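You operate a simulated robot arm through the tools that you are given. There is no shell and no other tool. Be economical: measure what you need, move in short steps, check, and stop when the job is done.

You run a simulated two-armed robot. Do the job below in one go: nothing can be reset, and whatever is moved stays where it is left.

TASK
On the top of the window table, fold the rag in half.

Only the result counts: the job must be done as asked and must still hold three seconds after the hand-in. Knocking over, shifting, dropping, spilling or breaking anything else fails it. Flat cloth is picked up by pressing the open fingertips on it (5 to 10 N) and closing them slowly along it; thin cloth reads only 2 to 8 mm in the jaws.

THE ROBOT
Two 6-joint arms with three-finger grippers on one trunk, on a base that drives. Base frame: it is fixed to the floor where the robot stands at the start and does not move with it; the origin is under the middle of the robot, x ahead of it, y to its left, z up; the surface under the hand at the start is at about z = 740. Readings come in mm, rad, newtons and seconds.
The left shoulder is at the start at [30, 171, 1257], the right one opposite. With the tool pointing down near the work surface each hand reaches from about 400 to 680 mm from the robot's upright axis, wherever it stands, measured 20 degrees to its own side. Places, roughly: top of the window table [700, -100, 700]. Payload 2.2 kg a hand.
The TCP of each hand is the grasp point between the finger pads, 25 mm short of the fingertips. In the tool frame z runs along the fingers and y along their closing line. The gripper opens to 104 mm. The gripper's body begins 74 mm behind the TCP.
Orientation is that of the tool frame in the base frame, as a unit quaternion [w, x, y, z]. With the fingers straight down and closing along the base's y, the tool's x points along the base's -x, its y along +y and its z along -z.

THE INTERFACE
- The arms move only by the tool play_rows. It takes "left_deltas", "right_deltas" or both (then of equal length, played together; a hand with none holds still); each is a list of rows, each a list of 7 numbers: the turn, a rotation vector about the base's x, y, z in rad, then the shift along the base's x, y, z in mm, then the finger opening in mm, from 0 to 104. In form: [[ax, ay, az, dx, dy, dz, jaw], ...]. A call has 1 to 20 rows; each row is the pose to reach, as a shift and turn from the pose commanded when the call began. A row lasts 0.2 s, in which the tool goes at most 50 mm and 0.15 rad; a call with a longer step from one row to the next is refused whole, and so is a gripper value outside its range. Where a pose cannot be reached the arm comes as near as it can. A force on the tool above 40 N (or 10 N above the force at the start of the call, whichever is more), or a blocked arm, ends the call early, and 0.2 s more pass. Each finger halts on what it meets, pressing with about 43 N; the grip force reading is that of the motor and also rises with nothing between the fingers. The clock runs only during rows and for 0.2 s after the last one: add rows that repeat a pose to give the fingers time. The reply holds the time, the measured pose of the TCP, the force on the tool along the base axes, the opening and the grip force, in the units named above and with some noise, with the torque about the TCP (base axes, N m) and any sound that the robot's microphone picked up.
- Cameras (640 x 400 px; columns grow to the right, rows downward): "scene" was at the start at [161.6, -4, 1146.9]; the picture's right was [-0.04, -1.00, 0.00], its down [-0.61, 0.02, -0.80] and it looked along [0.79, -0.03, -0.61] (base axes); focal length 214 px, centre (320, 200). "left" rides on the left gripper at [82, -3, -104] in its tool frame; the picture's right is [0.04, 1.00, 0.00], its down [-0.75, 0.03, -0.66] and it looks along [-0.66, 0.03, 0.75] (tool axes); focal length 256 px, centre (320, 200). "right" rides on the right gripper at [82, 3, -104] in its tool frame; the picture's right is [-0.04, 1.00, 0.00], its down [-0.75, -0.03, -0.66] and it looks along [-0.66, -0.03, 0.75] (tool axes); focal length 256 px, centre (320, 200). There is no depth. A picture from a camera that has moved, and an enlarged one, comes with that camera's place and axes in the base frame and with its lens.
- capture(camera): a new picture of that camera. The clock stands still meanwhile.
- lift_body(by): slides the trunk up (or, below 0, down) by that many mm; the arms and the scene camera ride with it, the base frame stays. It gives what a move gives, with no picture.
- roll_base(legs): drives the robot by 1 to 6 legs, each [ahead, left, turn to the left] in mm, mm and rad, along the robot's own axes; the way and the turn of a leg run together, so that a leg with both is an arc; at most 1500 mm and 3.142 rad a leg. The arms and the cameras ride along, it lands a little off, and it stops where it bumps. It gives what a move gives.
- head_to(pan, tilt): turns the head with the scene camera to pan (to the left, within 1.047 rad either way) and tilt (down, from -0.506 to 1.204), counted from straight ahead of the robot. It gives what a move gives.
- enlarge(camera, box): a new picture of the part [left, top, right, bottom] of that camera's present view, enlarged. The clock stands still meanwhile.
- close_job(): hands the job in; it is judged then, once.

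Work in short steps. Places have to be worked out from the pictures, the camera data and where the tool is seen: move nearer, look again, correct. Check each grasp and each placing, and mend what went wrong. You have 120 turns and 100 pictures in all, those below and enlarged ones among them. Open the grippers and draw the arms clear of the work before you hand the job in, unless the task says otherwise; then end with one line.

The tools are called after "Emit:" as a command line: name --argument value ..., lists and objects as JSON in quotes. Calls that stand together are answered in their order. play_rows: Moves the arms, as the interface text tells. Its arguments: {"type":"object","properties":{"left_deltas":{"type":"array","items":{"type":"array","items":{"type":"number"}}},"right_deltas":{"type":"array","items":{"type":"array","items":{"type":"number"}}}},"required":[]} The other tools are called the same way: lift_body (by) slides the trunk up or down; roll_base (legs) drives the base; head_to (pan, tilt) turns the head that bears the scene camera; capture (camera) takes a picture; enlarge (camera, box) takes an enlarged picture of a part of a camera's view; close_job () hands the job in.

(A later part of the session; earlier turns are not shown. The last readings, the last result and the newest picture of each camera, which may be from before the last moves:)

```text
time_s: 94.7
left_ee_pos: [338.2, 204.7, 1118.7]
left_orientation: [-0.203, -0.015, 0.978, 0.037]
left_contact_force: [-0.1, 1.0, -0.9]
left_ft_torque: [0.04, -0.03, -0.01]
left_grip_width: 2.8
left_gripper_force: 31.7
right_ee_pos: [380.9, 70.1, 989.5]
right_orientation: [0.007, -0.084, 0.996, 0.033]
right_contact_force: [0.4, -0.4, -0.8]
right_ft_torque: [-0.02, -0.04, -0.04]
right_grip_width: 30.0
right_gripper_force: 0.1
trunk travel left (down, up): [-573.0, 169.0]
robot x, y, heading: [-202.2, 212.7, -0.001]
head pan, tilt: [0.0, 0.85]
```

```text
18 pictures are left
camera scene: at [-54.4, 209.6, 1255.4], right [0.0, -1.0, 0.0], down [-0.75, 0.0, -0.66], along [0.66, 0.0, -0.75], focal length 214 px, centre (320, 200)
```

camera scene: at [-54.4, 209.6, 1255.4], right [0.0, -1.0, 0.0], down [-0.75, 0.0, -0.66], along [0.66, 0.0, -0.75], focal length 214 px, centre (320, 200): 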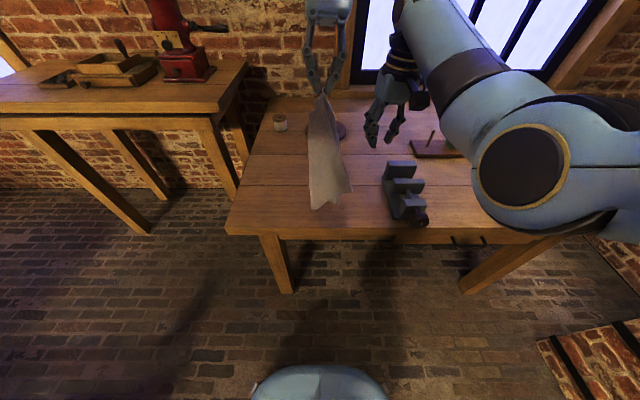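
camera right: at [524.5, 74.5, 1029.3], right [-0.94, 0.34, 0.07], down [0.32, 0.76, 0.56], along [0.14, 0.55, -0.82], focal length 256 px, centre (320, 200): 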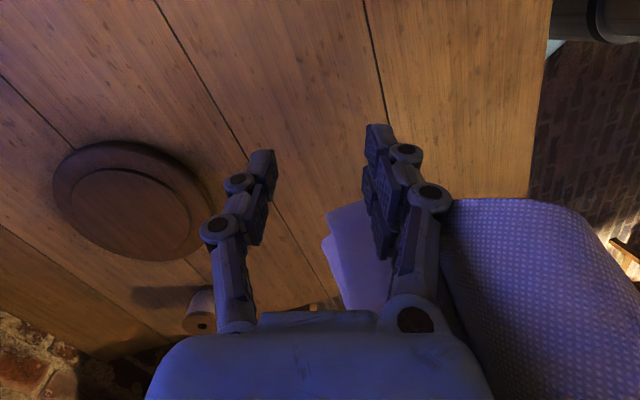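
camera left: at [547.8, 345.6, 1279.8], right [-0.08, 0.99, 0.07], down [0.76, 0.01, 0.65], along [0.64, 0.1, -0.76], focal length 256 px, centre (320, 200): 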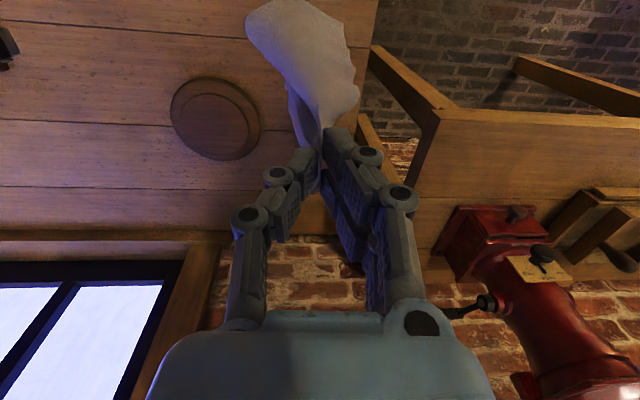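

The rag's lower corner is just over the table at x≈365. I now alternate forward rolls and lowering to lay it out away from me.

Emit:
lift_body --by -30

Emit:
roll_base --legs '[[90, 0, 0]]'

Emit:
lift_body --by -60

Emit:
roll_base --legs '[[110, 0, 0]]'

Emit:
capture --camera "scene"

```text
time_s: 95.5
left_ee_pos: [337.4, 204.7, 1089.3]
left_orientation: [-0.205, -0.015, 0.978, 0.039]
left_contact_force: [-0.5, 0.1, 0.9]
left_ft_torque: [0.03, -0.04, -0.02]
left_grip_width: 2.5
left_gripper_force: 31.8
right_ee_pos: [381.5, 70.5, 958.5]
right_orientation: [0.007, -0.085, 0.996, 0.032]
right_contact_force: [-0.7, 0.0, 0.1]
right_ft_torque: [-0.01, 0.01, 0.0]
right_grip_width: 29.9
right_gripper_force: 0.1
trunk travel left (down, up): [-543.0, 199.0]
robot x, y, heading: [-206.4, 213.9, 0.0]
head pan, tilt: [0.0, 0.85]
```

```text
time_s: 96.6
left_ee_pos: [426.5, 203.0, 1088.3]
left_orientation: [-0.207, -0.014, 0.978, 0.038]
left_contact_force: [0.9, -0.1, -1.1]
left_ft_torque: [0.01, 0.07, -0.01]
left_grip_width: 2.7
left_gripper_force: 32.4
right_ee_pos: [471.4, 69.5, 957.2]
right_orientation: [0.007, -0.084, 0.996, 0.032]
right_contact_force: [0.3, -0.2, -0.3]
right_ft_torque: [0.0, 0.02, -0.05]
right_grip_width: 29.9
right_gripper_force: 0.0
trunk travel left (down, up): [-543.0, 199.0]
robot x, y, heading: [-115.5, 209.5, -0.004]
head pan, tilt: [0.0, 0.85]
```

```text
time_s: 97.6
left_ee_pos: [427.4, 202.7, 1025.5]
left_orientation: [-0.208, -0.014, 0.977, 0.039]
left_contact_force: [-0.5, 0.8, -0.9]
left_ft_torque: [0.0, 0.0, 0.0]
left_grip_width: 2.6
left_gripper_force: 31.8
right_ee_pos: [471.2, 69.5, 898.9]
right_orientation: [0.008, -0.085, 0.996, 0.033]
right_contact_force: [0.3, 0.8, 0.3]
right_ft_torque: [-0.02, 0.03, -0.03]
right_grip_width: 29.9
right_gripper_force: 0.2
trunk travel left (down, up): [-483.0, 259.0]
robot x, y, heading: [-118.2, 208.0, -0.008]
head pan, tilt: [0.0, 0.85]
```

```text
time_s: 98.8
left_ee_pos: [536.5, 203.0, 1025.2]
left_orientation: [-0.209, -0.014, 0.977, 0.04]
left_contact_force: [0.7, 0.4, -0.3]
left_ft_torque: [-0.01, 0.01, -0.02]
left_grip_width: 2.6
left_gripper_force: 31.6
right_ee_pos: [579.7, 69.3, 898.6]
right_orientation: [0.007, -0.084, 0.996, 0.032]
right_contact_force: [-0.3, 0.2, -0.2]
right_ft_torque: [0.01, 0.0, 0.02]
right_grip_width: 29.9
right_gripper_force: 0.1
trunk travel left (down, up): [-483.0, 259.0]
robot x, y, heading: [-4.9, 210.9, -0.002]
head pan, tilt: [0.0, 0.85]
```

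```text
17 pictures are left
camera scene: at [146.4, 209.0, 1163.9], right [0.0, -1.0, 0.0], down [-0.75, 0.0, -0.66], along [0.66, 0.0, -0.75], focal length 214 px, centre (320, 200)
```

scene: 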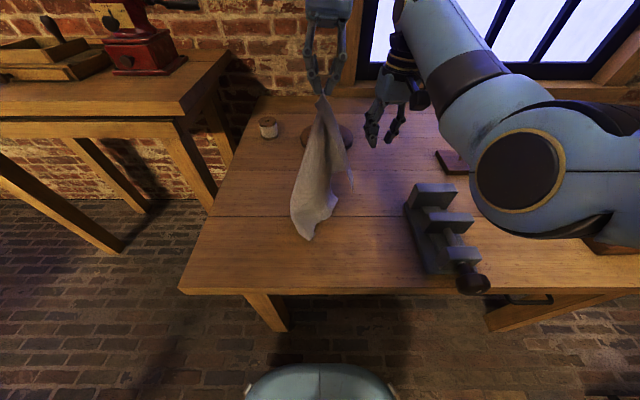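

The rag trails nicely. Now the left hand lays its corner down far-left while untilting.

Emit:
play_rows --left_deltas '[[0, -0.05, 0, 10, 8, -15, 0], [0, -0.1, 0, 20, 16, -30, 0], [0, -0.15, 0, 30, 24, -45, 0], [0, -0.2, 0, 38, 32, -62, 0], [0, -0.25, 0, 46, 40, -80, 0], [0, -0.3, 0, 52, 48, -98, 0], [0, -0.35, 0, 58, 56, -116, 0], [0, -0.4, 0, 62, 64, -134, 0], [0, -0.41, 0, 66, 72, -152, 0], [0, -0.41, 0, 68, 80, -170, 0], [0, -0.41, 0, 68, 88, -188, 0], [0, -0.41, 0, 68, 96, -205, 0], [0, -0.41, 0, 68, 104, -220, 0], [0, -0.41, 0, 68, 112, -235, 0], [0, -0.41, 0, 68, 112, -240, 0]]'

Emit:
capture --camera "scene"

```text
time_s: 102.0
left_ee_pos: [595.7, 318.1, 794.1]
left_orientation: [-0.006, -0.022, 0.999, 0.036]
left_contact_force: [0.5, 0.3, 0.8]
left_ft_torque: [0.01, 0.01, 0.02]
left_grip_width: 2.5
left_gripper_force: 31.5
left hand out of reach, approached as far as the arm can: row 3, 4, 5, 6, 7, 8, 9, 10, 11, 14, 15
right_ee_pos: [578.4, 67.7, 898.4]
right_orientation: [0.008, -0.084, 0.996, 0.032]
right_contact_force: [0.0, 0.1, 0.0]
right_ft_torque: [0.01, -0.01, 0.02]
right_grip_width: 30.0
right_gripper_force: 0.0
trunk travel left (down, up): [-483.0, 259.0]
robot x, y, heading: [-6.8, 209.0, -0.003]
head pan, tilt: [0.0, 0.85]
```

```text
16 pictures are left
camera scene: at [145.0, 208.9, 1164.1], right [0.0, -1.0, 0.0], down [-0.75, 0.0, -0.66], along [0.66, 0.0, -0.75], focal length 214 px, centre (320, 200)
```

scene: 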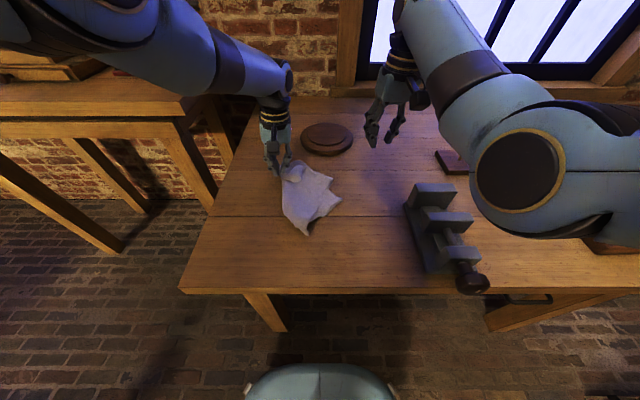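

Laid out. I zoom in to identify the corners on the right side.

Emit:
enlarge --camera "scene" --box '[264, 144, 360, 240]'

```text
4.17 times, centred on (312, 192) of scene
camera zoom: at [145.0, 208.9, 1164.1], right [0.0, -1.0, 0.0], down [-0.75, 0.0, -0.66], along [0.66, 0.0, -0.75], focal length 894 px, centre (353, 233)
```

zoom: 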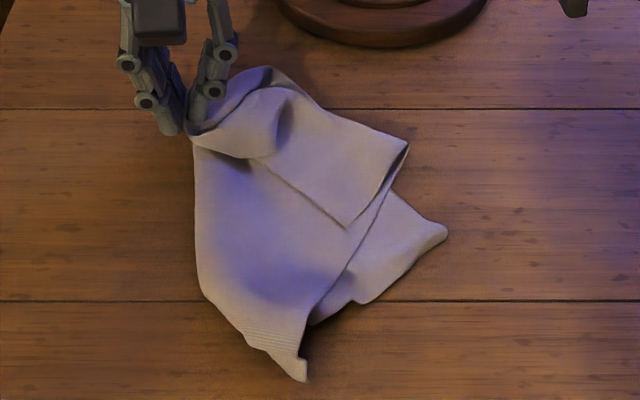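

A corner sticks out to the right at about (516,151), lying on bare table. I bring the right hand over it.

Emit:
play_rows --right_deltas '[[0, 0, -0.05, -10, 15, -15, 30], [0, 0, -0.1, -20, 30, -30, 30], [0, 0, -0.15, -30, 45, -45, 30], [0, 0, -0.17, -40, 60, -60, 30], [0, 0, -0.17, -50, 78, -75, 30], [0, 0, -0.17, -60, 95, -90, 30], [0, 0, -0.17, -62, 103, -105, 30], [0, 0, -0.17, -62, 103, -115, 30], [0, 0, -0.17, -62, 103, -115, 30]]'

Emit:
capture --camera "right"

```text
time_s: 104.2
left_ee_pos: [596.0, 318.5, 794.2]
left_orientation: [-0.006, -0.022, 0.999, 0.034]
left_contact_force: [0.3, 0.5, -0.1]
left_ft_torque: [0.01, -0.01, -0.01]
left_grip_width: 2.7
left_gripper_force: 31.9
right_ee_pos: [538.1, 90.0, 778.0]
right_orientation: [0.023, 0.03, 0.999, -0.021]
right_contact_force: [0.0, -0.1, -0.2]
right_ft_torque: [0.0, 0.0, 0.01]
right_grip_width: 30.0
right_gripper_force: 0.0
trunk travel left (down, up): [-483.0, 259.0]
robot x, y, heading: [-7.1, 211.2, -0.005]
head pan, tilt: [0.0, 0.85]
stopped in row 9 (right hand): the arm was blocked; the commanded pose is now the measured one
```

```text
14 pictures are left
camera right: at [452.9, 100.8, 876.7], right [0.1, 0.99, -0.04], down [0.72, -0.05, 0.69], along [0.69, -0.1, -0.72], focal length 256 px, centre (320, 200)
```

right: 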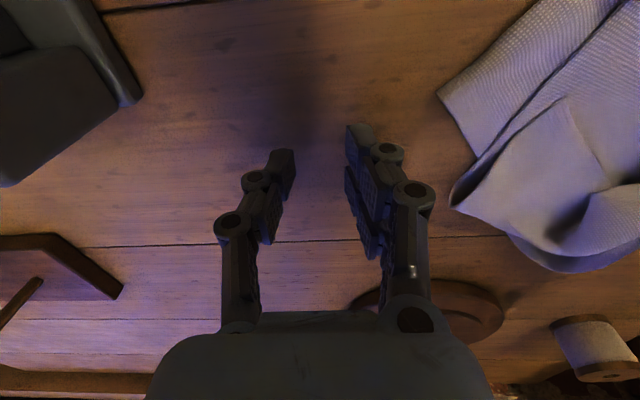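

The corner is confirmed at (511,150), but the right arm is at its inner limit. I roll back 50 mm to gain room.

Emit:
roll_base --legs '[[-50, 0, 0]]'

Emit:
play_rows --right_deltas '[[0, 0, 0, 8, 20, 0, 30], [0, 0, 0, 15, 40, 0, 30], [0, 0, 0, 21, 60, 0, 30], [0, 0, 0, 23, 80, -2, 30], [0, 0, 0, 23, 80, -5, 30]]'

Emit:
capture --camera "right"

```text
time_s: 105.1
left_ee_pos: [545.0, 318.1, 795.6]
left_orientation: [-0.005, -0.022, 0.999, 0.036]
left_contact_force: [-1.0, -0.5, 0.0]
left_ft_torque: [0.0, -0.07, -0.01]
left_grip_width: 2.7
left_gripper_force: 31.8
right_ee_pos: [486.7, 89.5, 779.2]
right_orientation: [0.024, 0.03, 0.999, -0.021]
right_contact_force: [-0.7, -0.6, -0.4]
right_ft_torque: [0.0, -0.02, 0.0]
right_grip_width: 30.1
right_gripper_force: 0.1
trunk travel left (down, up): [-483.0, 259.0]
robot x, y, heading: [-58.3, 209.3, -0.003]
head pan, tilt: [0.0, 0.85]
```

```text
time_s: 106.5
left_ee_pos: [545.7, 319.5, 794.6]
left_orientation: [-0.006, -0.023, 0.999, 0.036]
left_contact_force: [1.1, 0.0, 0.4]
left_ft_torque: [0.02, -0.01, -0.02]
left_grip_width: 2.9
left_gripper_force: 31.7
right_ee_pos: [516.4, 139.8, 768.4]
right_orientation: [0.024, 0.043, 0.998, -0.034]
right_contact_force: [0.0, 0.2, 3.7]
right_ft_torque: [0.14, 0.11, 0.0]
right_grip_width: 30.2
right_gripper_force: 0.1
trunk travel left (down, up): [-483.0, 259.0]
robot x, y, heading: [-59.6, 209.4, -0.003]
head pan, tilt: [0.0, 0.85]
stopped in row 5 (right hand): the arm was blocked; the commanded pose is now the measured one
```

```text
13 pictures are left
camera right: at [431.7, 157.0, 866.4], right [0.13, 0.99, -0.07], down [0.72, -0.05, 0.69], along [0.68, -0.14, -0.72], focal length 256 px, centre (320, 200)
```

right: 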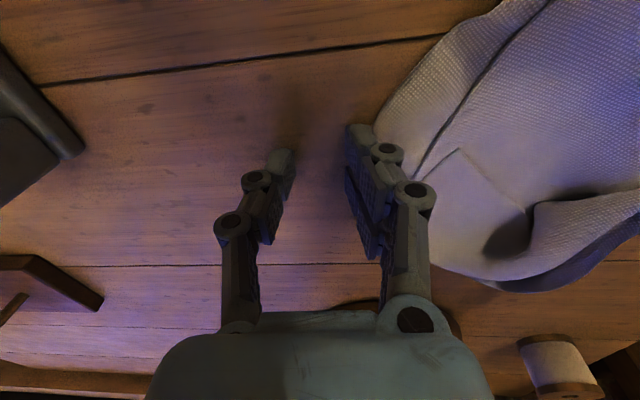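

Right hand touches the table but can't go further left. I lift it slightly and strafe the base 45 mm left so that its fingers straddle the corner.

Emit:
play_rows --right_deltas '[[0, 0, 0, 0, -4, 8, 30], [0, 0, 0, 0, -4, 18, 30]]'

Emit:
roll_base --legs '[[0, 45, 0]]'

Emit:
capture --camera "right"

```text
time_s: 107.1
left_ee_pos: [546.9, 318.6, 793.8]
left_orientation: [-0.006, -0.023, 0.999, 0.036]
left_contact_force: [0.5, 0.2, -0.3]
left_ft_torque: [0.04, -0.05, 0.01]
left_grip_width: 2.8
left_gripper_force: 31.9
right_ee_pos: [522.5, 128.3, 791.8]
right_orientation: [0.028, 0.046, 0.998, -0.039]
right_contact_force: [-0.9, -0.7, 0.5]
right_ft_torque: [-0.02, -0.01, -0.01]
right_grip_width: 30.2
right_gripper_force: 0.1
trunk travel left (down, up): [-483.0, 259.0]
robot x, y, heading: [-55.7, 210.9, -0.003]
head pan, tilt: [0.0, 0.85]
```

```text
time_s: 108.0
left_ee_pos: [547.2, 364.4, 793.7]
left_orientation: [-0.006, -0.023, 0.999, 0.034]
left_contact_force: [-0.4, -0.1, 0.0]
left_ft_torque: [-0.06, -0.01, 0.02]
left_grip_width: 2.9
left_gripper_force: 31.5
right_ee_pos: [520.2, 174.2, 787.7]
right_orientation: [0.025, 0.045, 0.998, -0.04]
right_contact_force: [-0.5, 0.2, 0.0]
right_ft_torque: [-0.02, 0.02, 0.0]
right_grip_width: 30.1
right_gripper_force: 0.0
trunk travel left (down, up): [-483.0, 259.0]
robot x, y, heading: [-54.9, 255.6, -0.001]
head pan, tilt: [0.0, 0.85]
```

```text
12 pictures are left
camera right: at [434.7, 192.2, 885.7], right [0.13, 0.99, -0.08], down [0.72, -0.04, 0.7], along [0.69, -0.15, -0.71], focal length 256 px, centre (320, 200)
```

right: 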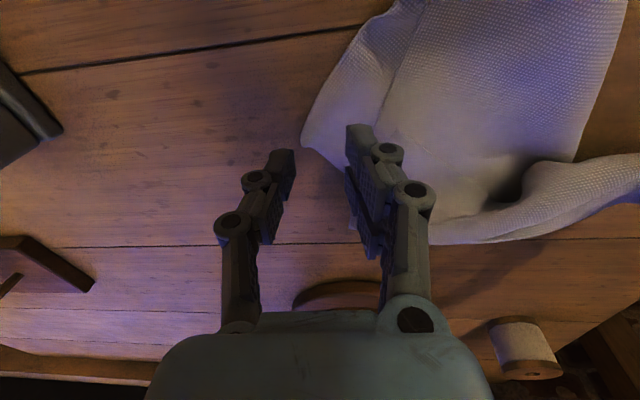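

Corner at (521,157) with the upper sheet starting at y≈201. I narrow the jaws to 16 mm, centre at y≈177, and press.

Emit:
play_rows --right_deltas '[[0, 0, 0, 2, 2, 0, 22], [0, 0, 0, 3, 4, 0, 16], [0, 0, 0, 3, 4, -8, 16], [0, 0, 0, 3, 4, -16, 16], [0, 0, 0, 3, 4, -19, 16], [0, 0, 0, 3, 4, -21, 16], [0, 0, 0, 3, 4, -21, 16]]'

```text
time_s: 109.6
left_ee_pos: [546.2, 362.3, 795.2]
left_orientation: [-0.005, -0.023, 0.999, 0.035]
left_contact_force: [0.1, -0.4, 0.8]
left_ft_torque: [0.01, -0.02, -0.02]
left_grip_width: 2.7
left_gripper_force: 31.9
right_ee_pos: [523.6, 178.0, 768.1]
right_orientation: [0.026, 0.046, 0.998, -0.04]
right_contact_force: [-0.6, 0.2, 4.4]
right_ft_torque: [0.0, 0.06, -0.02]
right_grip_width: 15.2
right_gripper_force: 0.1
trunk travel left (down, up): [-483.0, 259.0]
robot x, y, heading: [-57.0, 254.0, -0.004]
head pan, tilt: [0.0, 0.85]
```

Pressing with 4.4 N at the right place. I press 1 mm more and close slowly.

Emit:
play_rows --right_deltas '[[0, 0, 0, 0, 0, -1, 16], [0, 0, 0, 0, 0, -1, 14], [0, 0, 0, 0, 0, -1, 12], [0, 0, 0, 0, 0, -1, 10], [0, 0, 0, 0, 0, -1, 8], [0, 0, 0, 0, 0, -1, 6], [0, 0, 0, 0, 0, -1, 4], [0, 0, 0, 0, 0, -1, 2], [0, 0, 0, 0, 0, -1, 0], [0, 0, 0, 0, 0, -1, 0], [0, 0, 0, 0, 0, -1, 0]]'

```text
time_s: 112.0
left_ee_pos: [545.3, 363.1, 794.2]
left_orientation: [-0.005, -0.022, 0.999, 0.036]
left_contact_force: [-0.5, 0.0, -0.3]
left_ft_torque: [0.0, -0.02, -0.01]
left_grip_width: 2.9
left_gripper_force: 30.8
right_ee_pos: [522.1, 176.4, 766.6]
right_orientation: [0.027, 0.047, 0.998, -0.04]
right_contact_force: [-0.7, -1.5, 10.3]
right_ft_torque: [0.02, 0.23, 0.01]
right_grip_width: 0.0
right_gripper_force: 28.6
trunk travel left (down, up): [-483.0, 259.0]
robot x, y, heading: [-58.8, 258.3, -0.0]
head pan, tilt: [0.0, 0.85]
```

It slipped (0.0 mm). I lift, reopen and look.

Emit:
play_rows --right_deltas '[[0, 0, 0, 0, 0, 8, 0], [0, 0, 0, 0, 0, 14, 12], [0, 0, 0, 0, 0, 14, 24], [0, 0, 0, 0, 0, 14, 24]]'

Emit:
enlarge --camera "right" --box '[200, 50, 440, 200]'

```text
time_s: 113.0
left_ee_pos: [546.2, 364.2, 794.1]
left_orientation: [-0.006, -0.023, 0.999, 0.036]
left_contact_force: [0.5, 0.4, 0.3]
left_ft_torque: [0.02, 0.02, 0.02]
left_grip_width: 3.0
left_gripper_force: 32.2
right_ee_pos: [522.8, 175.5, 779.1]
right_orientation: [0.026, 0.046, 0.998, -0.04]
right_contact_force: [-0.5, -0.4, 0.1]
right_ft_torque: [0.01, 0.01, 0.01]
right_grip_width: 24.3
right_gripper_force: 0.1
trunk travel left (down, up): [-483.0, 259.0]
robot x, y, heading: [-58.4, 255.2, -0.008]
head pan, tilt: [0.0, 0.85]
```

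```text
2.67 times, centred on (320, 125) of right
camera zoom: at [438.2, 195.3, 877.4], right [0.13, 0.99, -0.07], down [0.72, -0.04, 0.7], along [0.69, -0.15, -0.71], focal length 683 px, centre (320, 400)
```

zoom: 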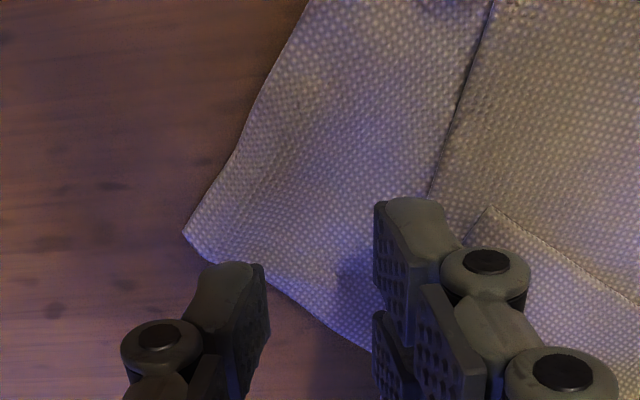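

The corner is actually at (515,143) with its wedge centred on x≈512. I shift the right hand (-11,-4), press and close again.

Emit:
play_rows --right_deltas '[[0, 0, 0, -6, -2, 0, 24], [0, 0, 0, -11, -4, 0, 24], [0, 0, 0, -11, -4, -6, 24], [0, 0, 0, -11, -4, -11, 24], [0, 0, 0, -11, -4, -13, 24], [0, 0, 0, -11, -4, -14, 24], [0, 0, 0, -11, -4, -14, 24]]'

```text
time_s: 114.6
left_ee_pos: [545.4, 364.4, 793.0]
left_orientation: [-0.005, -0.023, 0.999, 0.036]
left_contact_force: [0.3, 0.5, 0.2]
left_ft_torque: [0.01, -0.01, -0.01]
left_grip_width: 2.8
left_gripper_force: 31.9
right_ee_pos: [511.4, 171.0, 766.3]
right_orientation: [0.025, 0.048, 0.998, -0.041]
right_contact_force: [0.5, -0.9, 7.9]
right_ft_torque: [0.05, 0.06, 0.03]
right_grip_width: 22.7
right_gripper_force: 0.0
trunk travel left (down, up): [-483.0, 259.0]
robot x, y, heading: [-56.3, 253.2, -0.002]
head pan, tilt: [0.0, 0.85]
```

Pressed with 8 N at (511,171). I close slowly.

Emit:
play_rows --right_deltas '[[0, 0, 0, 0, 0, 0, 21], [0, 0, 0, 0, 0, 0, 18], [0, 0, 0, 0, 0, 0, 15], [0, 0, 0, 0, 0, 0, 12], [0, 0, 0, 0, 0, 0, 9], [0, 0, 0, 0, 0, 0, 6], [0, 0, 0, 0, 0, 0, 3], [0, 0, 0, 0, 0, 0, 0], [0, 0, 0, 0, 0, 0, 0], [0, 0, 0, 0, 0, 0, 0]]'

```text
time_s: 116.8
left_ee_pos: [545.3, 363.8, 794.5]
left_orientation: [-0.006, -0.023, 0.999, 0.035]
left_contact_force: [0.2, 0.1, 0.3]
left_ft_torque: [0.02, 0.0, -0.02]
left_grip_width: 3.1
left_gripper_force: 32.3
right_ee_pos: [513.3, 170.1, 766.1]
right_orientation: [0.026, 0.048, 0.998, -0.04]
right_contact_force: [0.1, -0.5, 9.3]
right_ft_torque: [0.19, 0.0, 0.04]
right_grip_width: 4.8
right_gripper_force: 32.8
trunk travel left (down, up): [-483.0, 259.0]
robot x, y, heading: [-52.7, 257.7, -0.004]
head pan, tilt: [0.0, 0.85]
```

Gripped (4.8 mm). I raise the trunk 220 mm so the rag hangs between both hands, and look.

Emit:
lift_body --by 220

Emit:
capture --camera "scene"

```text
time_s: 119.1
left_ee_pos: [549.3, 364.6, 1022.0]
left_orientation: [0.0, -0.022, 0.999, 0.036]
left_contact_force: [-0.9, -0.3, 0.0]
left_ft_torque: [0.01, -0.02, 0.04]
left_grip_width: 2.8
left_gripper_force: 32.2
right_ee_pos: [512.8, 172.3, 986.8]
right_orientation: [0.026, 0.047, 0.998, -0.04]
right_contact_force: [-0.1, 0.5, 0.3]
right_ft_torque: [0.02, -0.01, 0.03]
right_grip_width: 2.4
right_gripper_force: 31.4
trunk travel left (down, up): [-703.0, 39.0]
robot x, y, heading: [-59.0, 256.6, -0.0]
head pan, tilt: [0.0, 0.85]
```

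```text
10 pictures are left
camera scene: at [93.9, 253.4, 1385.6], right [0.0, -1.0, 0.0], down [-0.75, 0.0, -0.66], along [0.66, 0.0, -0.75], focal length 214 px, centre (320, 200)
```

scene: 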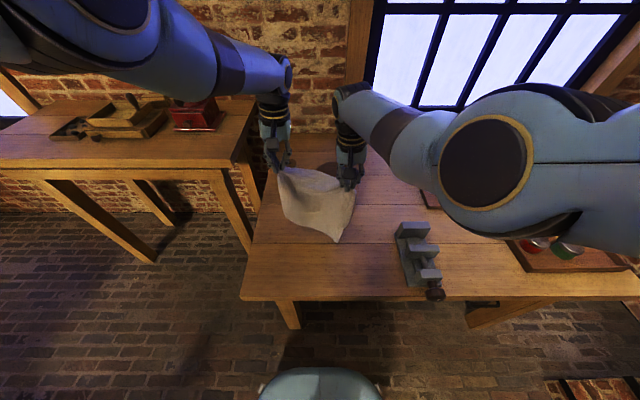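

Both hands hold corners with the rag hanging between. I align the right with the left and spread gently.

Emit:
play_rows --right_deltas '[[0, 0, 0, 10, -8, 10, 0], [0, 0, 0, 20, -16, 20, 0], [0, 0, 0, 30, -24, 30, 0], [0, 0, 0, 34, -32, 33, 0], [0, 0, 0, 34, -40, 33, 0], [0, 0, 0, 34, -44, 33, 0]]'

Emit:
enlarge --camera "scene" --box '[240, 110, 400, 270]'

```text
time_s: 120.5
left_ee_pos: [547.8, 362.7, 1022.5]
left_orientation: [0.001, -0.023, 0.999, 0.036]
left_contact_force: [-0.7, 0.4, 0.3]
left_ft_torque: [0.01, -0.04, 0.01]
left_grip_width: 2.7
left_gripper_force: 32.0
right_ee_pos: [545.7, 128.8, 1018.7]
right_orientation: [0.025, 0.047, 0.998, -0.04]
right_contact_force: [0.2, -0.1, 0.4]
right_ft_torque: [0.02, 0.01, 0.04]
right_grip_width: 2.4
right_gripper_force: 31.4
trunk travel left (down, up): [-703.0, 39.0]
robot x, y, heading: [-58.7, 252.3, -0.002]
head pan, tilt: [0.0, 0.85]
```

```text
2.50 times, centred on (320, 190) of scene
camera zoom: at [93.7, 253.4, 1385.7], right [0.0, -1.0, 0.0], down [-0.75, 0.0, -0.66], along [0.66, 0.0, -0.75], focal length 536 px, centre (320, 225)
```

zoom: 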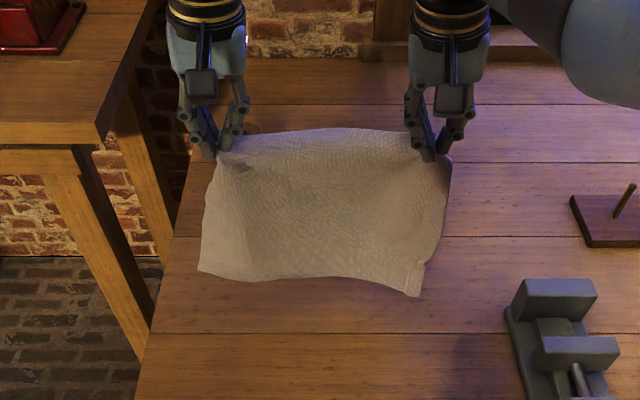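

The rag is now a clean rectangle hanging from its long edge. Plan: with arm posture fixed, lower with the trunk and roll back so the lower half lies toward me, then roll forward to fold the upper half over. First: spread 6 mm more, then lower until the bottom touches.

Emit:
play_rows --right_deltas '[[0, 0, 0, 0, -3, 0, 0], [0, 0, 0, 0, -6, 2, 0], [0, 0, 0, 0, -6, 2, 0]]'

Emit:
lift_body --by -35

Emit:
roll_base --legs '[[-40, 0, 0]]'

Emit:
lift_body --by -40

Emit:
roll_base --legs '[[-40, 0, 0]]'

Emit:
enlarge --camera "scene" --box '[240, 110, 400, 270]'

```text
time_s: 121.3
left_ee_pos: [547.8, 363.1, 1020.5]
left_orientation: [0.001, -0.022, 0.999, 0.036]
left_contact_force: [0.7, -1.0, 0.0]
left_ft_torque: [-0.06, 0.0, 0.0]
left_grip_width: 2.6
left_gripper_force: 31.8
right_ee_pos: [545.7, 121.7, 1021.4]
right_orientation: [0.026, 0.045, 0.998, -0.039]
right_contact_force: [-0.2, 1.3, 0.1]
right_ft_torque: [0.06, 0.02, 0.01]
right_grip_width: 2.4
right_gripper_force: 31.9
trunk travel left (down, up): [-703.0, 39.0]
robot x, y, heading: [-58.1, 253.0, 0.002]
head pan, tilt: [0.0, 0.85]
```

```text
time_s: 122.1
left_ee_pos: [549.3, 363.1, 986.9]
left_orientation: [0.002, -0.022, 0.999, 0.035]
left_contact_force: [0.0, -1.9, 0.5]
left_ft_torque: [-0.03, -0.01, 0.02]
left_grip_width: 3.0
left_gripper_force: 31.9
right_ee_pos: [546.3, 124.0, 985.7]
right_orientation: [0.025, 0.047, 0.998, -0.04]
right_contact_force: [-1.2, 1.2, 0.0]
right_ft_torque: [0.04, 0.03, 0.01]
right_grip_width: 2.6
right_gripper_force: 31.6
trunk travel left (down, up): [-668.0, 74.0]
robot x, y, heading: [-58.0, 256.6, -0.004]
head pan, tilt: [0.0, 0.85]
```

```text
time_s: 123.0
left_ee_pos: [507.7, 363.8, 988.0]
left_orientation: [0.002, -0.023, 0.999, 0.036]
left_contact_force: [-0.4, -2.6, -0.2]
left_ft_torque: [0.0, -0.02, -0.03]
left_grip_width: 2.8
left_gripper_force: 31.4
right_ee_pos: [504.7, 122.4, 986.5]
right_orientation: [0.025, 0.046, 0.998, -0.04]
right_contact_force: [-0.4, 1.3, 0.2]
right_ft_torque: [0.06, -0.04, 0.05]
right_grip_width: 2.3
right_gripper_force: 31.7
trunk travel left (down, up): [-668.0, 74.0]
robot x, y, heading: [-100.1, 254.9, -0.003]
head pan, tilt: [0.0, 0.85]
```

```text
time_s: 123.8
left_ee_pos: [508.6, 363.6, 947.3]
left_orientation: [0.001, -0.023, 0.999, 0.035]
left_contact_force: [0.0, -1.1, 0.7]
left_ft_torque: [-0.05, 0.02, -0.01]
left_grip_width: 2.7
left_gripper_force: 31.6
right_ee_pos: [505.8, 122.3, 946.3]
right_orientation: [0.026, 0.046, 0.998, -0.04]
right_contact_force: [-0.6, 1.8, 0.4]
right_ft_torque: [0.05, 0.03, -0.01]
right_grip_width: 2.6
right_gripper_force: 31.7
trunk travel left (down, up): [-628.0, 114.0]
robot x, y, heading: [-96.5, 255.1, -0.003]
head pan, tilt: [0.0, 0.85]
```

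```text
time_s: 124.7
left_ee_pos: [467.9, 364.4, 947.6]
left_orientation: [0.001, -0.023, 0.999, 0.035]
left_contact_force: [0.1, -2.0, 0.4]
left_ft_torque: [0.0, -0.05, 0.0]
left_grip_width: 2.9
left_gripper_force: 32.2
right_ee_pos: [465.9, 122.4, 948.1]
right_orientation: [0.026, 0.046, 0.998, -0.039]
right_contact_force: [-0.1, 2.0, -0.2]
right_ft_torque: [0.04, -0.02, 0.02]
right_grip_width: 2.4
right_gripper_force: 31.4
trunk travel left (down, up): [-628.0, 114.0]
robot x, y, heading: [-138.6, 252.7, -0.002]
head pan, tilt: [0.0, 0.85]
```

```text
2.50 times, centred on (320, 190) of scene
camera zoom: at [12.9, 253.5, 1310.7], right [0.0, -1.0, 0.0], down [-0.75, 0.0, -0.66], along [0.66, 0.0, -0.75], focal length 536 px, centre (320, 225)
```

zoom: 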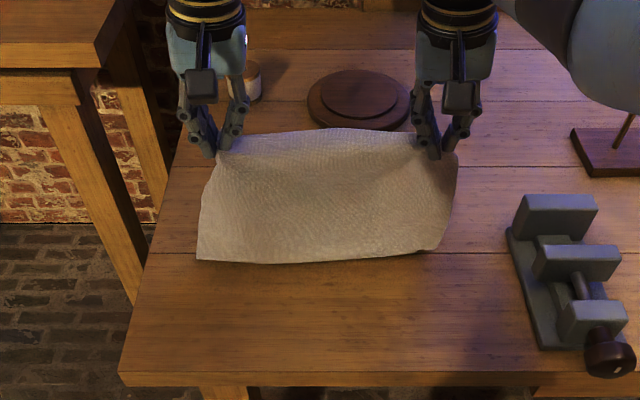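

The lower part bends toward me, which would make the final fold curl again. I raise it free, roll forward 80 mm, let it settle, and then lower with a continuous arm move toward me so the bottom trails away.

Emit:
lift_body --by 72

Emit:
roll_base --legs '[[80, 0, 0]]'

Emit:
play_rows --left_deltas '[[0, 0, 0, 0, 0, 0, 0], [0, 0, 0, 0, 0, 0, 0], [0, 0, 0, 0, 0, 0, 0], [0, 0, 0, 0, 0, 0, 0], [0, 0, 0, -6, 0, -8, 0], [0, 0, 0, -14, 0, -16, 0], [0, 0, 0, -22, 0, -24, 0], [0, 0, 0, -30, 0, -33, 0], [0, 0, 0, -38, 0, -42, 0], [0, 0, 0, -46, 0, -51, 0], [0, 0, 0, -54, 0, -60, 0], [0, 0, 0, -62, 0, -69, 0], [0, 0, 0, -70, 0, -78, 0], [0, 0, 0, -76, 0, -84, 0]]' --right_deltas '[[0, 0, 0, 0, 0, 0, 0], [0, 0, 0, 0, 0, 0, 0], [0, 0, 0, 0, 0, 0, 0], [0, 0, 0, 0, 0, 0, 0], [0, 0, 0, -6, 0, -8, 0], [0, 0, 0, -14, 0, -16, 0], [0, 0, 0, -22, 0, -24, 0], [0, 0, 0, -30, 0, -33, 0], [0, 0, 0, -38, 0, -42, 0], [0, 0, 0, -46, 0, -51, 0], [0, 0, 0, -54, 0, -60, 0], [0, 0, 0, -62, 0, -69, 0], [0, 0, 0, -70, 0, -78, 0], [0, 0, 0, -76, 0, -84, 0]]'

Emit:
enlarge --camera "scene" --box '[240, 110, 400, 270]'

```text
time_s: 125.8
left_ee_pos: [467.2, 364.1, 1019.2]
left_orientation: [0.001, -0.023, 0.999, 0.036]
left_contact_force: [-0.3, -1.9, -0.1]
left_ft_torque: [-0.06, -0.01, -0.01]
left_grip_width: 2.5
left_gripper_force: 32.0
right_ee_pos: [466.4, 121.9, 1017.6]
right_orientation: [0.025, 0.046, 0.998, -0.04]
right_contact_force: [-0.5, 1.1, -0.1]
right_ft_torque: [0.07, -0.01, 0.01]
right_grip_width: 2.4
right_gripper_force: 31.5
trunk travel left (down, up): [-700.0, 42.0]
robot x, y, heading: [-136.1, 253.7, -0.004]
head pan, tilt: [0.0, 0.85]
```

```text
time_s: 126.9
left_ee_pos: [549.2, 363.4, 1017.8]
left_orientation: [0.001, -0.022, 0.999, 0.035]
left_contact_force: [0.0, -1.1, -0.4]
left_ft_torque: [0.0, 0.01, -0.02]
left_grip_width: 2.8
left_gripper_force: 31.8
right_ee_pos: [548.2, 122.9, 1017.7]
right_orientation: [0.025, 0.046, 0.998, -0.039]
right_contact_force: [-0.5, 1.1, -0.5]
right_ft_torque: [0.01, 0.03, 0.01]
right_grip_width: 2.0
right_gripper_force: 31.8
trunk travel left (down, up): [-700.0, 42.0]
robot x, y, heading: [-55.6, 254.8, -0.001]
head pan, tilt: [0.0, 0.85]
```

```text
time_s: 129.9
left_ee_pos: [489.0, 360.3, 922.9]
left_orientation: [0.001, -0.023, 0.999, 0.035]
left_contact_force: [0.7, 0.1, 0.3]
left_ft_torque: [0.02, -0.03, 0.0]
left_grip_width: 2.7
left_gripper_force: 32.1
left hand out of reach, approached as far as the arm can: row 6, 7, 8, 9, 10, 11, 12, 13, 14
right_ee_pos: [471.6, 122.9, 933.2]
right_orientation: [0.027, 0.047, 0.998, -0.039]
right_contact_force: [-1.0, -0.3, -0.1]
right_ft_torque: [0.01, 0.0, 0.03]
right_grip_width: 2.3
right_gripper_force: 31.3
trunk travel left (down, up): [-700.0, 42.0]
robot x, y, heading: [-57.2, 253.2, 0.001]
head pan, tilt: [0.0, 0.85]
```

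```text
2.50 times, centred on (320, 190) of scene
camera zoom: at [94.3, 253.5, 1382.7], right [0.0, -1.0, 0.0], down [-0.75, 0.0, -0.66], along [0.66, 0.0, -0.75], focal length 536 px, centre (320, 225)
```

zoom: 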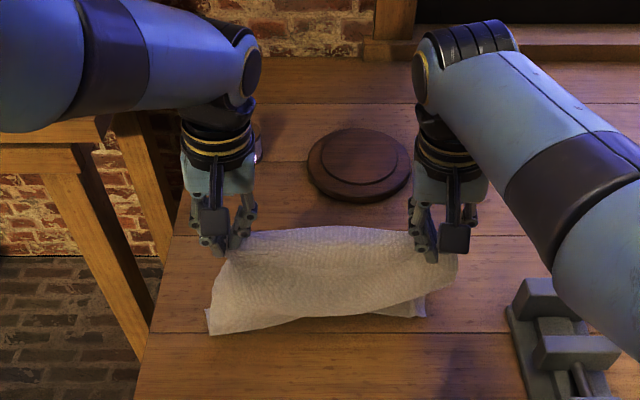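

The bottom edge now lies roughly beneath the hands (x 463–492). I even out the hands and continue rolling back and lowering so the lower half gets laid.

Emit:
play_rows --left_deltas '[[0, 0, 0, -4, 0, 0, 0], [0, 0, 0, -8, 0, 0, 0]]' --right_deltas '[[0, 0, 0, 4, -1, -5, 0], [0, 0, 0, 8, -2, -10, 0]]'

Emit:
roll_base --legs '[[-50, 0, 0]]'

Emit:
lift_body --by -25

Emit:
roll_base --legs '[[-50, 0, 0]]'

Emit:
enlarge --camera "scene" --box '[240, 110, 400, 270]'

```text
time_s: 130.5
left_ee_pos: [487.1, 358.7, 921.4]
left_orientation: [0.001, -0.023, 0.999, 0.036]
left_contact_force: [-0.2, 0.0, -0.3]
left_ft_torque: [-0.01, 0.0, -0.01]
left_grip_width: 2.9
left_gripper_force: 31.5
left hand out of reach, approached as far as the arm can: row 1, 2
right_ee_pos: [480.2, 121.8, 924.3]
right_orientation: [0.025, 0.046, 0.998, -0.038]
right_contact_force: [0.1, 0.7, 0.2]
right_ft_torque: [0.0, 0.0, -0.04]
right_grip_width: 2.3
right_gripper_force: 31.0
trunk travel left (down, up): [-700.0, 42.0]
robot x, y, heading: [-57.6, 253.5, 0.0]
head pan, tilt: [0.0, 0.85]
```

```text
time_s: 131.4
left_ee_pos: [438.7, 359.9, 921.6]
left_orientation: [0.001, -0.024, 0.999, 0.035]
left_contact_force: [-0.2, -0.5, 0.1]
left_ft_torque: [-0.03, 0.0, -0.01]
left_grip_width: 3.0
left_gripper_force: 31.1
right_ee_pos: [428.8, 121.4, 924.8]
right_orientation: [0.027, 0.046, 0.998, -0.04]
right_contact_force: [-0.3, 0.4, -0.4]
right_ft_torque: [0.02, 0.01, 0.02]
right_grip_width: 2.3
right_gripper_force: 31.2
trunk travel left (down, up): [-700.0, 42.0]
robot x, y, heading: [-108.4, 256.0, -0.001]
head pan, tilt: [0.0, 0.85]
```

```text
time_s: 132.1
left_ee_pos: [438.7, 359.8, 896.7]
left_orientation: [0.001, -0.022, 0.999, 0.035]
left_contact_force: [0.1, -0.1, -0.1]
left_ft_torque: [0.01, -0.03, -0.02]
left_grip_width: 2.8
left_gripper_force: 31.7
right_ee_pos: [428.4, 122.3, 898.7]
right_orientation: [0.026, 0.046, 0.998, -0.04]
right_contact_force: [-0.1, 0.8, 0.6]
right_ft_torque: [0.03, -0.03, 0.01]
right_grip_width: 2.4
right_gripper_force: 31.6
trunk travel left (down, up): [-675.0, 67.0]
robot x, y, heading: [-103.1, 254.4, -0.001]
head pan, tilt: [0.0, 0.85]
```

```text
time_s: 133.0
left_ee_pos: [387.4, 358.9, 898.7]
left_orientation: [0.002, -0.023, 0.999, 0.036]
left_contact_force: [-0.1, -0.6, 0.0]
left_ft_torque: [-0.03, -0.05, 0.02]
left_grip_width: 3.0
left_gripper_force: 32.2
right_ee_pos: [378.5, 120.8, 900.4]
right_orientation: [0.026, 0.045, 0.998, -0.04]
right_contact_force: [-1.2, 1.3, 0.1]
right_ft_torque: [0.06, -0.04, -0.03]
right_grip_width: 2.4
right_gripper_force: 31.5
trunk travel left (down, up): [-675.0, 67.0]
robot x, y, heading: [-157.6, 255.1, 0.003]
head pan, tilt: [0.0, 0.85]
```

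```text
2.50 times, centred on (320, 190) of scene
camera zoom: at [-6.9, 253.6, 1357.9], right [0.0, -1.0, 0.0], down [-0.75, 0.0, -0.66], along [0.66, 0.0, -0.75], focal length 536 px, centre (320, 225)
```

zoom: 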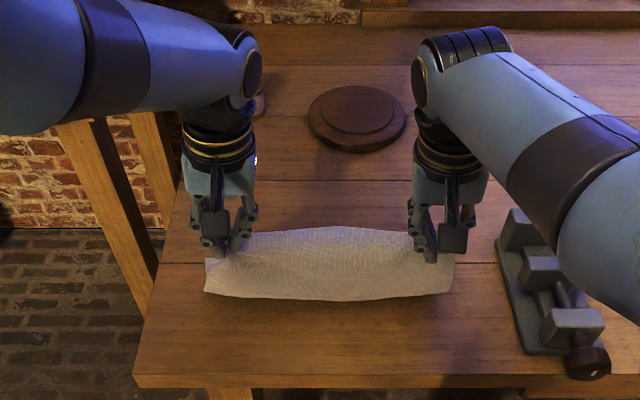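

The lower part now lies away from me with the fold at x≈404 (bottom edge estimated at x≈511). I roll back slightly more to equalise the halves, then start folding forward in steps.

Emit:
roll_base --legs '[[-20, 0, 0]]'

Emit:
lift_body --by -14

Emit:
roll_base --legs '[[60, 0, 0]]'

Emit:
lift_body --by -22

Emit:
capture --camera "left"

```text
time_s: 133.8
left_ee_pos: [371.1, 359.5, 895.5]
left_orientation: [0.001, -0.023, 0.999, 0.036]
left_contact_force: [1.3, -0.4, 0.0]
left_ft_torque: [0.0, 0.02, 0.0]
left_grip_width: 3.1
left_gripper_force: 31.6
right_ee_pos: [362.2, 121.0, 898.4]
right_orientation: [0.025, 0.046, 0.998, -0.04]
right_contact_force: [0.3, -0.9, -0.7]
right_ft_torque: [0.02, -0.02, 0.0]
right_grip_width: 2.4
right_gripper_force: 32.2
trunk travel left (down, up): [-675.0, 67.0]
robot x, y, heading: [-172.3, 253.3, -0.002]
head pan, tilt: [0.0, 0.85]
```

```text
time_s: 134.4
left_ee_pos: [369.6, 358.3, 882.9]
left_orientation: [0.0, -0.022, 0.999, 0.035]
left_contact_force: [0.4, -0.2, -0.1]
left_ft_torque: [0.04, -0.03, 0.0]
left_grip_width: 2.6
left_gripper_force: 31.7
right_ee_pos: [359.0, 121.0, 885.1]
right_orientation: [0.027, 0.045, 0.998, -0.039]
right_contact_force: [-0.6, 0.9, -0.2]
right_ft_torque: [-0.01, -0.02, 0.0]
right_grip_width: 2.5
right_gripper_force: 31.2
trunk travel left (down, up): [-661.0, 81.0]
robot x, y, heading: [-172.5, 254.5, -0.004]
head pan, tilt: [0.0, 0.85]
```

```text
time_s: 135.4
left_ee_pos: [430.3, 360.5, 881.1]
left_orientation: [0.0, -0.024, 0.999, 0.036]
left_contact_force: [0.2, -0.5, -0.3]
left_ft_torque: [0.02, 0.03, 0.01]
left_grip_width: 2.6
left_gripper_force: 31.6
right_ee_pos: [421.0, 122.0, 884.8]
right_orientation: [0.025, 0.046, 0.998, -0.04]
right_contact_force: [0.7, 0.8, -1.4]
right_ft_torque: [0.01, 0.03, -0.01]
right_grip_width: 2.8
right_gripper_force: 32.2
trunk travel left (down, up): [-661.0, 81.0]
robot x, y, heading: [-112.1, 256.4, 0.007]
head pan, tilt: [0.0, 0.85]
```

```text
time_s: 136.1
left_ee_pos: [429.5, 359.8, 860.4]
left_orientation: [0.001, -0.023, 0.999, 0.035]
left_contact_force: [0.1, -0.7, 0.1]
left_ft_torque: [0.01, -0.02, -0.03]
left_grip_width: 3.0
left_gripper_force: 32.3
right_ee_pos: [421.4, 122.1, 863.8]
right_orientation: [0.026, 0.046, 0.998, -0.04]
right_contact_force: [-0.1, 0.1, 0.0]
right_ft_torque: [0.01, 0.03, 0.01]
right_grip_width: 2.4
right_gripper_force: 30.7
trunk travel left (down, up): [-639.0, 103.0]
robot x, y, heading: [-116.8, 253.3, 0.003]
head pan, tilt: [0.0, 0.85]
```

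```text
5 pictures are left
camera left: at [347.5, 344.8, 964.7], right [-0.09, 0.99, 0.07], down [0.75, 0.02, 0.66], along [0.65, 0.11, -0.75], focal length 256 px, centre (320, 200)
```

left: 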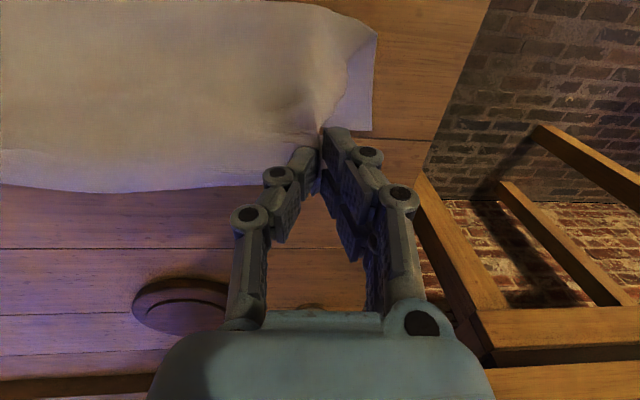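

The lower layer's far-left corner is at (453,419) and the fold at x≈373, so the lower half is too short (80 mm). I go back: raise 22 mm, roll back 85 mm to bring the fold to ≈330, and check the right corner.

Emit:
lift_body --by 22

Emit:
roll_base --legs '[[-92, 0, 0]]'

Emit:
lift_body --by -8

Emit:
roll_base --legs '[[55, 0, 0]]'

Emit:
capture --camera "right"

```text
time_s: 136.8
left_ee_pos: [429.5, 359.5, 883.1]
left_orientation: [0.001, -0.024, 0.999, 0.036]
left_contact_force: [-0.4, 0.2, 0.1]
left_ft_torque: [-0.01, -0.02, -0.02]
left_grip_width: 2.9
left_gripper_force: 32.3
right_ee_pos: [421.1, 121.3, 884.5]
right_orientation: [0.026, 0.046, 0.998, -0.04]
right_contact_force: [-0.2, 0.6, -0.4]
right_ft_torque: [0.03, 0.01, 0.01]
right_grip_width: 2.1
right_gripper_force: 31.6
trunk travel left (down, up): [-661.0, 81.0]
robot x, y, heading: [-115.7, 253.4, 0.004]
head pan, tilt: [0.0, 0.85]
```

```text
time_s: 137.9
left_ee_pos: [337.1, 360.5, 884.1]
left_orientation: [0.001, -0.025, 0.999, 0.036]
left_contact_force: [0.2, -0.5, 1.3]
left_ft_torque: [0.05, -0.03, 0.01]
left_grip_width: 2.7
left_gripper_force: 32.2
right_ee_pos: [329.1, 123.0, 886.0]
right_orientation: [0.027, 0.045, 0.998, -0.039]
right_contact_force: [-0.8, 0.5, 0.9]
right_ft_torque: [0.0, 0.0, 0.04]
right_grip_width: 2.0
right_gripper_force: 31.5
trunk travel left (down, up): [-661.0, 81.0]
robot x, y, heading: [-207.9, 257.0, 0.001]
head pan, tilt: [0.0, 0.85]
```

```text
time_s: 138.4
left_ee_pos: [337.9, 360.2, 875.6]
left_orientation: [0.001, -0.024, 0.999, 0.036]
left_contact_force: [-0.1, -0.4, -0.4]
left_ft_torque: [0.01, -0.03, -0.02]
left_grip_width: 2.7
left_gripper_force: 31.6
right_ee_pos: [329.2, 122.8, 876.6]
right_orientation: [0.026, 0.044, 0.998, -0.039]
right_contact_force: [-0.3, 0.4, 0.7]
right_ft_torque: [0.03, 0.04, 0.01]
right_grip_width: 2.5
right_gripper_force: 31.6
trunk travel left (down, up): [-653.0, 89.0]
robot x, y, heading: [-205.5, 253.1, -0.0]
head pan, tilt: [0.0, 0.85]
```

```text
time_s: 139.4
left_ee_pos: [393.9, 362.2, 873.7]
left_orientation: [0.0, -0.025, 0.999, 0.036]
left_contact_force: [0.4, -1.0, -0.8]
left_ft_torque: [0.0, 0.04, 0.02]
left_grip_width: 2.9
left_gripper_force: 31.5
right_ee_pos: [384.2, 123.4, 876.3]
right_orientation: [0.025, 0.044, 0.998, -0.039]
right_contact_force: [0.4, -0.7, -0.1]
right_ft_torque: [0.02, 0.04, 0.02]
right_grip_width: 2.3
right_gripper_force: 31.9
trunk travel left (down, up): [-653.0, 89.0]
robot x, y, heading: [-148.1, 255.0, 0.003]
head pan, tilt: [0.0, 0.85]
```

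```text
4 pictures are left
camera right: at [299.1, 141.2, 974.3], right [0.13, 0.99, -0.07], down [0.72, -0.04, 0.7], along [0.69, -0.14, -0.71], focal length 256 px, centre (320, 200)
```

right: 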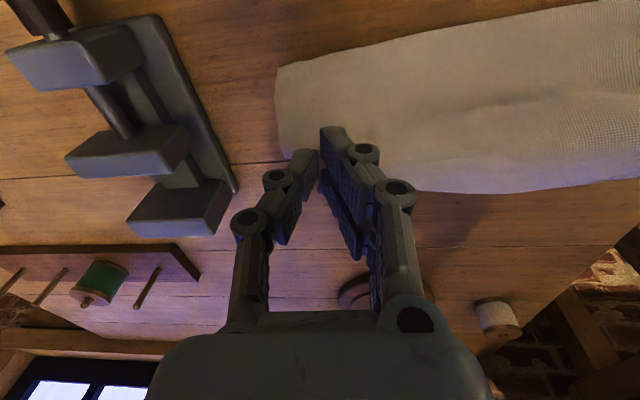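

Fold now runs from ~(335,404) to (364,78), i.e. rag rotated ~0.09 rad; lower corners are about (453,419) and (482,89). I adjust the hands to match that rotation, then follow the arc forward and down.

Emit:
play_rows --left_deltas '[[0, 0, 0, -4, 3, 0, 0], [0, 0, 0, -8, 6, 0, 0], [0, 0, 0, -13, 10, 0, 0]]' --right_deltas '[[0, 0, 0, 8, 3, 0, 0], [0, 0, 0, 16, 6, 0, 0], [0, 0, 0, 23, 10, 0, 0]]'

Emit:
lift_body --by -15

Emit:
roll_base --legs '[[25, 0, 0]]'

Emit:
lift_body --by -30

Emit:
roll_base --legs '[[22, 0, 0]]'

Emit:
lift_body --by -32

Emit:
roll_base --legs '[[14, 0, 0]]'

Emit:
capture --camera "left"

```text
time_s: 140.2
left_ee_pos: [388.0, 367.8, 867.7]
left_orientation: [0.0, -0.025, 0.999, 0.035]
left_contact_force: [1.0, 0.3, 0.0]
left_ft_torque: [0.0, -0.04, 0.02]
left_grip_width: 2.8
left_gripper_force: 31.9
left hand out of reach, approached as far as the arm can: row 1, 2, 3
right_ee_pos: [405.7, 133.8, 876.6]
right_orientation: [0.026, 0.045, 0.998, -0.04]
right_contact_force: [0.1, -0.3, -0.5]
right_ft_torque: [0.03, 0.01, 0.03]
right_grip_width: 2.4
right_gripper_force: 31.8
trunk travel left (down, up): [-653.0, 89.0]
robot x, y, heading: [-151.5, 251.8, 0.005]
head pan, tilt: [0.0, 0.85]
```

```text
time_s: 140.8
left_ee_pos: [388.1, 368.7, 853.3]
left_orientation: [0.001, -0.024, 0.999, 0.035]
left_contact_force: [-0.4, -0.1, 0.3]
left_ft_torque: [0.05, -0.02, 0.01]
left_grip_width: 2.9
left_gripper_force: 31.8
right_ee_pos: [405.4, 132.7, 863.2]
right_orientation: [0.026, 0.045, 0.998, -0.038]
right_contact_force: [-0.1, 0.7, -1.0]
right_ft_torque: [-0.02, 0.01, 0.02]
right_grip_width: 2.6
right_gripper_force: 31.4
trunk travel left (down, up): [-638.0, 104.0]
robot x, y, heading: [-154.6, 255.4, 0.008]
head pan, tilt: [0.0, 0.85]
```

```text
time_s: 141.6
left_ee_pos: [411.8, 368.5, 852.4]
left_orientation: [-0.001, -0.024, 0.999, 0.036]
left_contact_force: [0.1, -0.9, -0.9]
left_ft_torque: [0.01, 0.01, 0.02]
left_grip_width: 3.1
left_gripper_force: 32.1
right_ee_pos: [431.5, 133.1, 862.0]
right_orientation: [0.026, 0.045, 0.998, -0.039]
right_contact_force: [-0.1, 1.1, 0.4]
right_ft_torque: [0.0, 0.01, -0.02]
right_grip_width: 2.5
right_gripper_force: 32.2
trunk travel left (down, up): [-638.0, 104.0]
robot x, y, heading: [-125.2, 256.2, 0.0]
head pan, tilt: [0.0, 0.85]
```

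```text
time_s: 142.4
left_ee_pos: [413.6, 367.9, 823.6]
left_orientation: [0.001, -0.025, 0.999, 0.035]
left_contact_force: [-1.0, -0.5, 0.7]
left_ft_torque: [0.0, 0.01, -0.01]
left_grip_width: 2.9
left_gripper_force: 31.7
right_ee_pos: [429.4, 133.5, 832.6]
right_orientation: [0.026, 0.044, 0.998, -0.038]
right_contact_force: [-0.6, 1.6, 0.6]
right_ft_torque: [0.01, -0.01, 0.03]
right_grip_width: 2.5
right_gripper_force: 31.5
trunk travel left (down, up): [-608.0, 134.0]
robot x, y, heading: [-126.7, 257.4, 0.004]
head pan, tilt: [0.0, 0.85]
```

```text
time_s: 143.2
left_ee_pos: [435.7, 367.9, 822.2]
left_orientation: [0.0, -0.024, 0.999, 0.035]
left_contact_force: [0.3, -0.3, 0.5]
left_ft_torque: [0.01, 0.02, -0.05]
left_grip_width: 2.7
left_gripper_force: 32.1
right_ee_pos: [452.9, 133.2, 831.0]
right_orientation: [0.026, 0.044, 0.998, -0.038]
right_contact_force: [-0.3, 0.3, -1.0]
right_ft_torque: [0.01, -0.01, 0.0]
right_grip_width: 2.8
right_gripper_force: 32.1
trunk travel left (down, up): [-608.0, 134.0]
robot x, y, heading: [-105.5, 254.7, 0.001]
head pan, tilt: [0.0, 0.85]
```

```text
time_s: 143.9
left_ee_pos: [435.4, 369.7, 790.5]
left_orientation: [0.0, -0.024, 0.999, 0.036]
left_contact_force: [-0.5, -1.0, 0.1]
left_ft_torque: [0.04, -0.02, -0.02]
left_grip_width: 2.9
left_gripper_force: 32.6
right_ee_pos: [452.7, 134.0, 800.6]
right_orientation: [0.026, 0.043, 0.998, -0.038]
right_contact_force: [0.3, 0.1, -0.6]
right_ft_torque: [-0.01, -0.01, 0.0]
right_grip_width: 2.4
right_gripper_force: 31.7
trunk travel left (down, up): [-576.0, 166.0]
robot x, y, heading: [-104.5, 254.8, 0.004]
head pan, tilt: [0.0, 0.85]
```

```text
time_s: 144.7
left_ee_pos: [451.2, 368.4, 790.0]
left_orientation: [-0.001, -0.025, 0.999, 0.036]
left_contact_force: [0.6, -0.1, 0.6]
left_ft_torque: [0.04, 0.02, 0.0]
left_grip_width: 2.7
left_gripper_force: 31.4
right_ee_pos: [467.5, 132.8, 799.4]
right_orientation: [0.025, 0.044, 0.998, -0.039]
right_contact_force: [0.2, -0.2, -0.4]
right_ft_torque: [0.0, 0.0, -0.01]
right_grip_width: 2.2
right_gripper_force: 31.5
trunk travel left (down, up): [-576.0, 166.0]
robot x, y, heading: [-88.4, 257.6, -0.001]
head pan, tilt: [0.0, 0.85]
```

```text
3 pictures are left
camera left: at [368.6, 353.1, 893.8], right [-0.09, 0.99, 0.07], down [0.75, 0.02, 0.66], along [0.65, 0.11, -0.75], focal length 256 px, centre (320, 200)
```

left: 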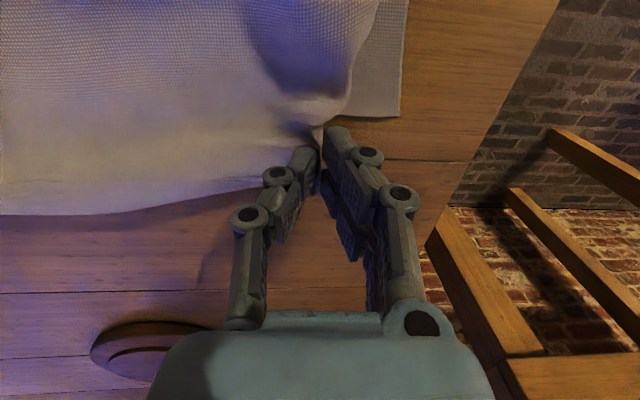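

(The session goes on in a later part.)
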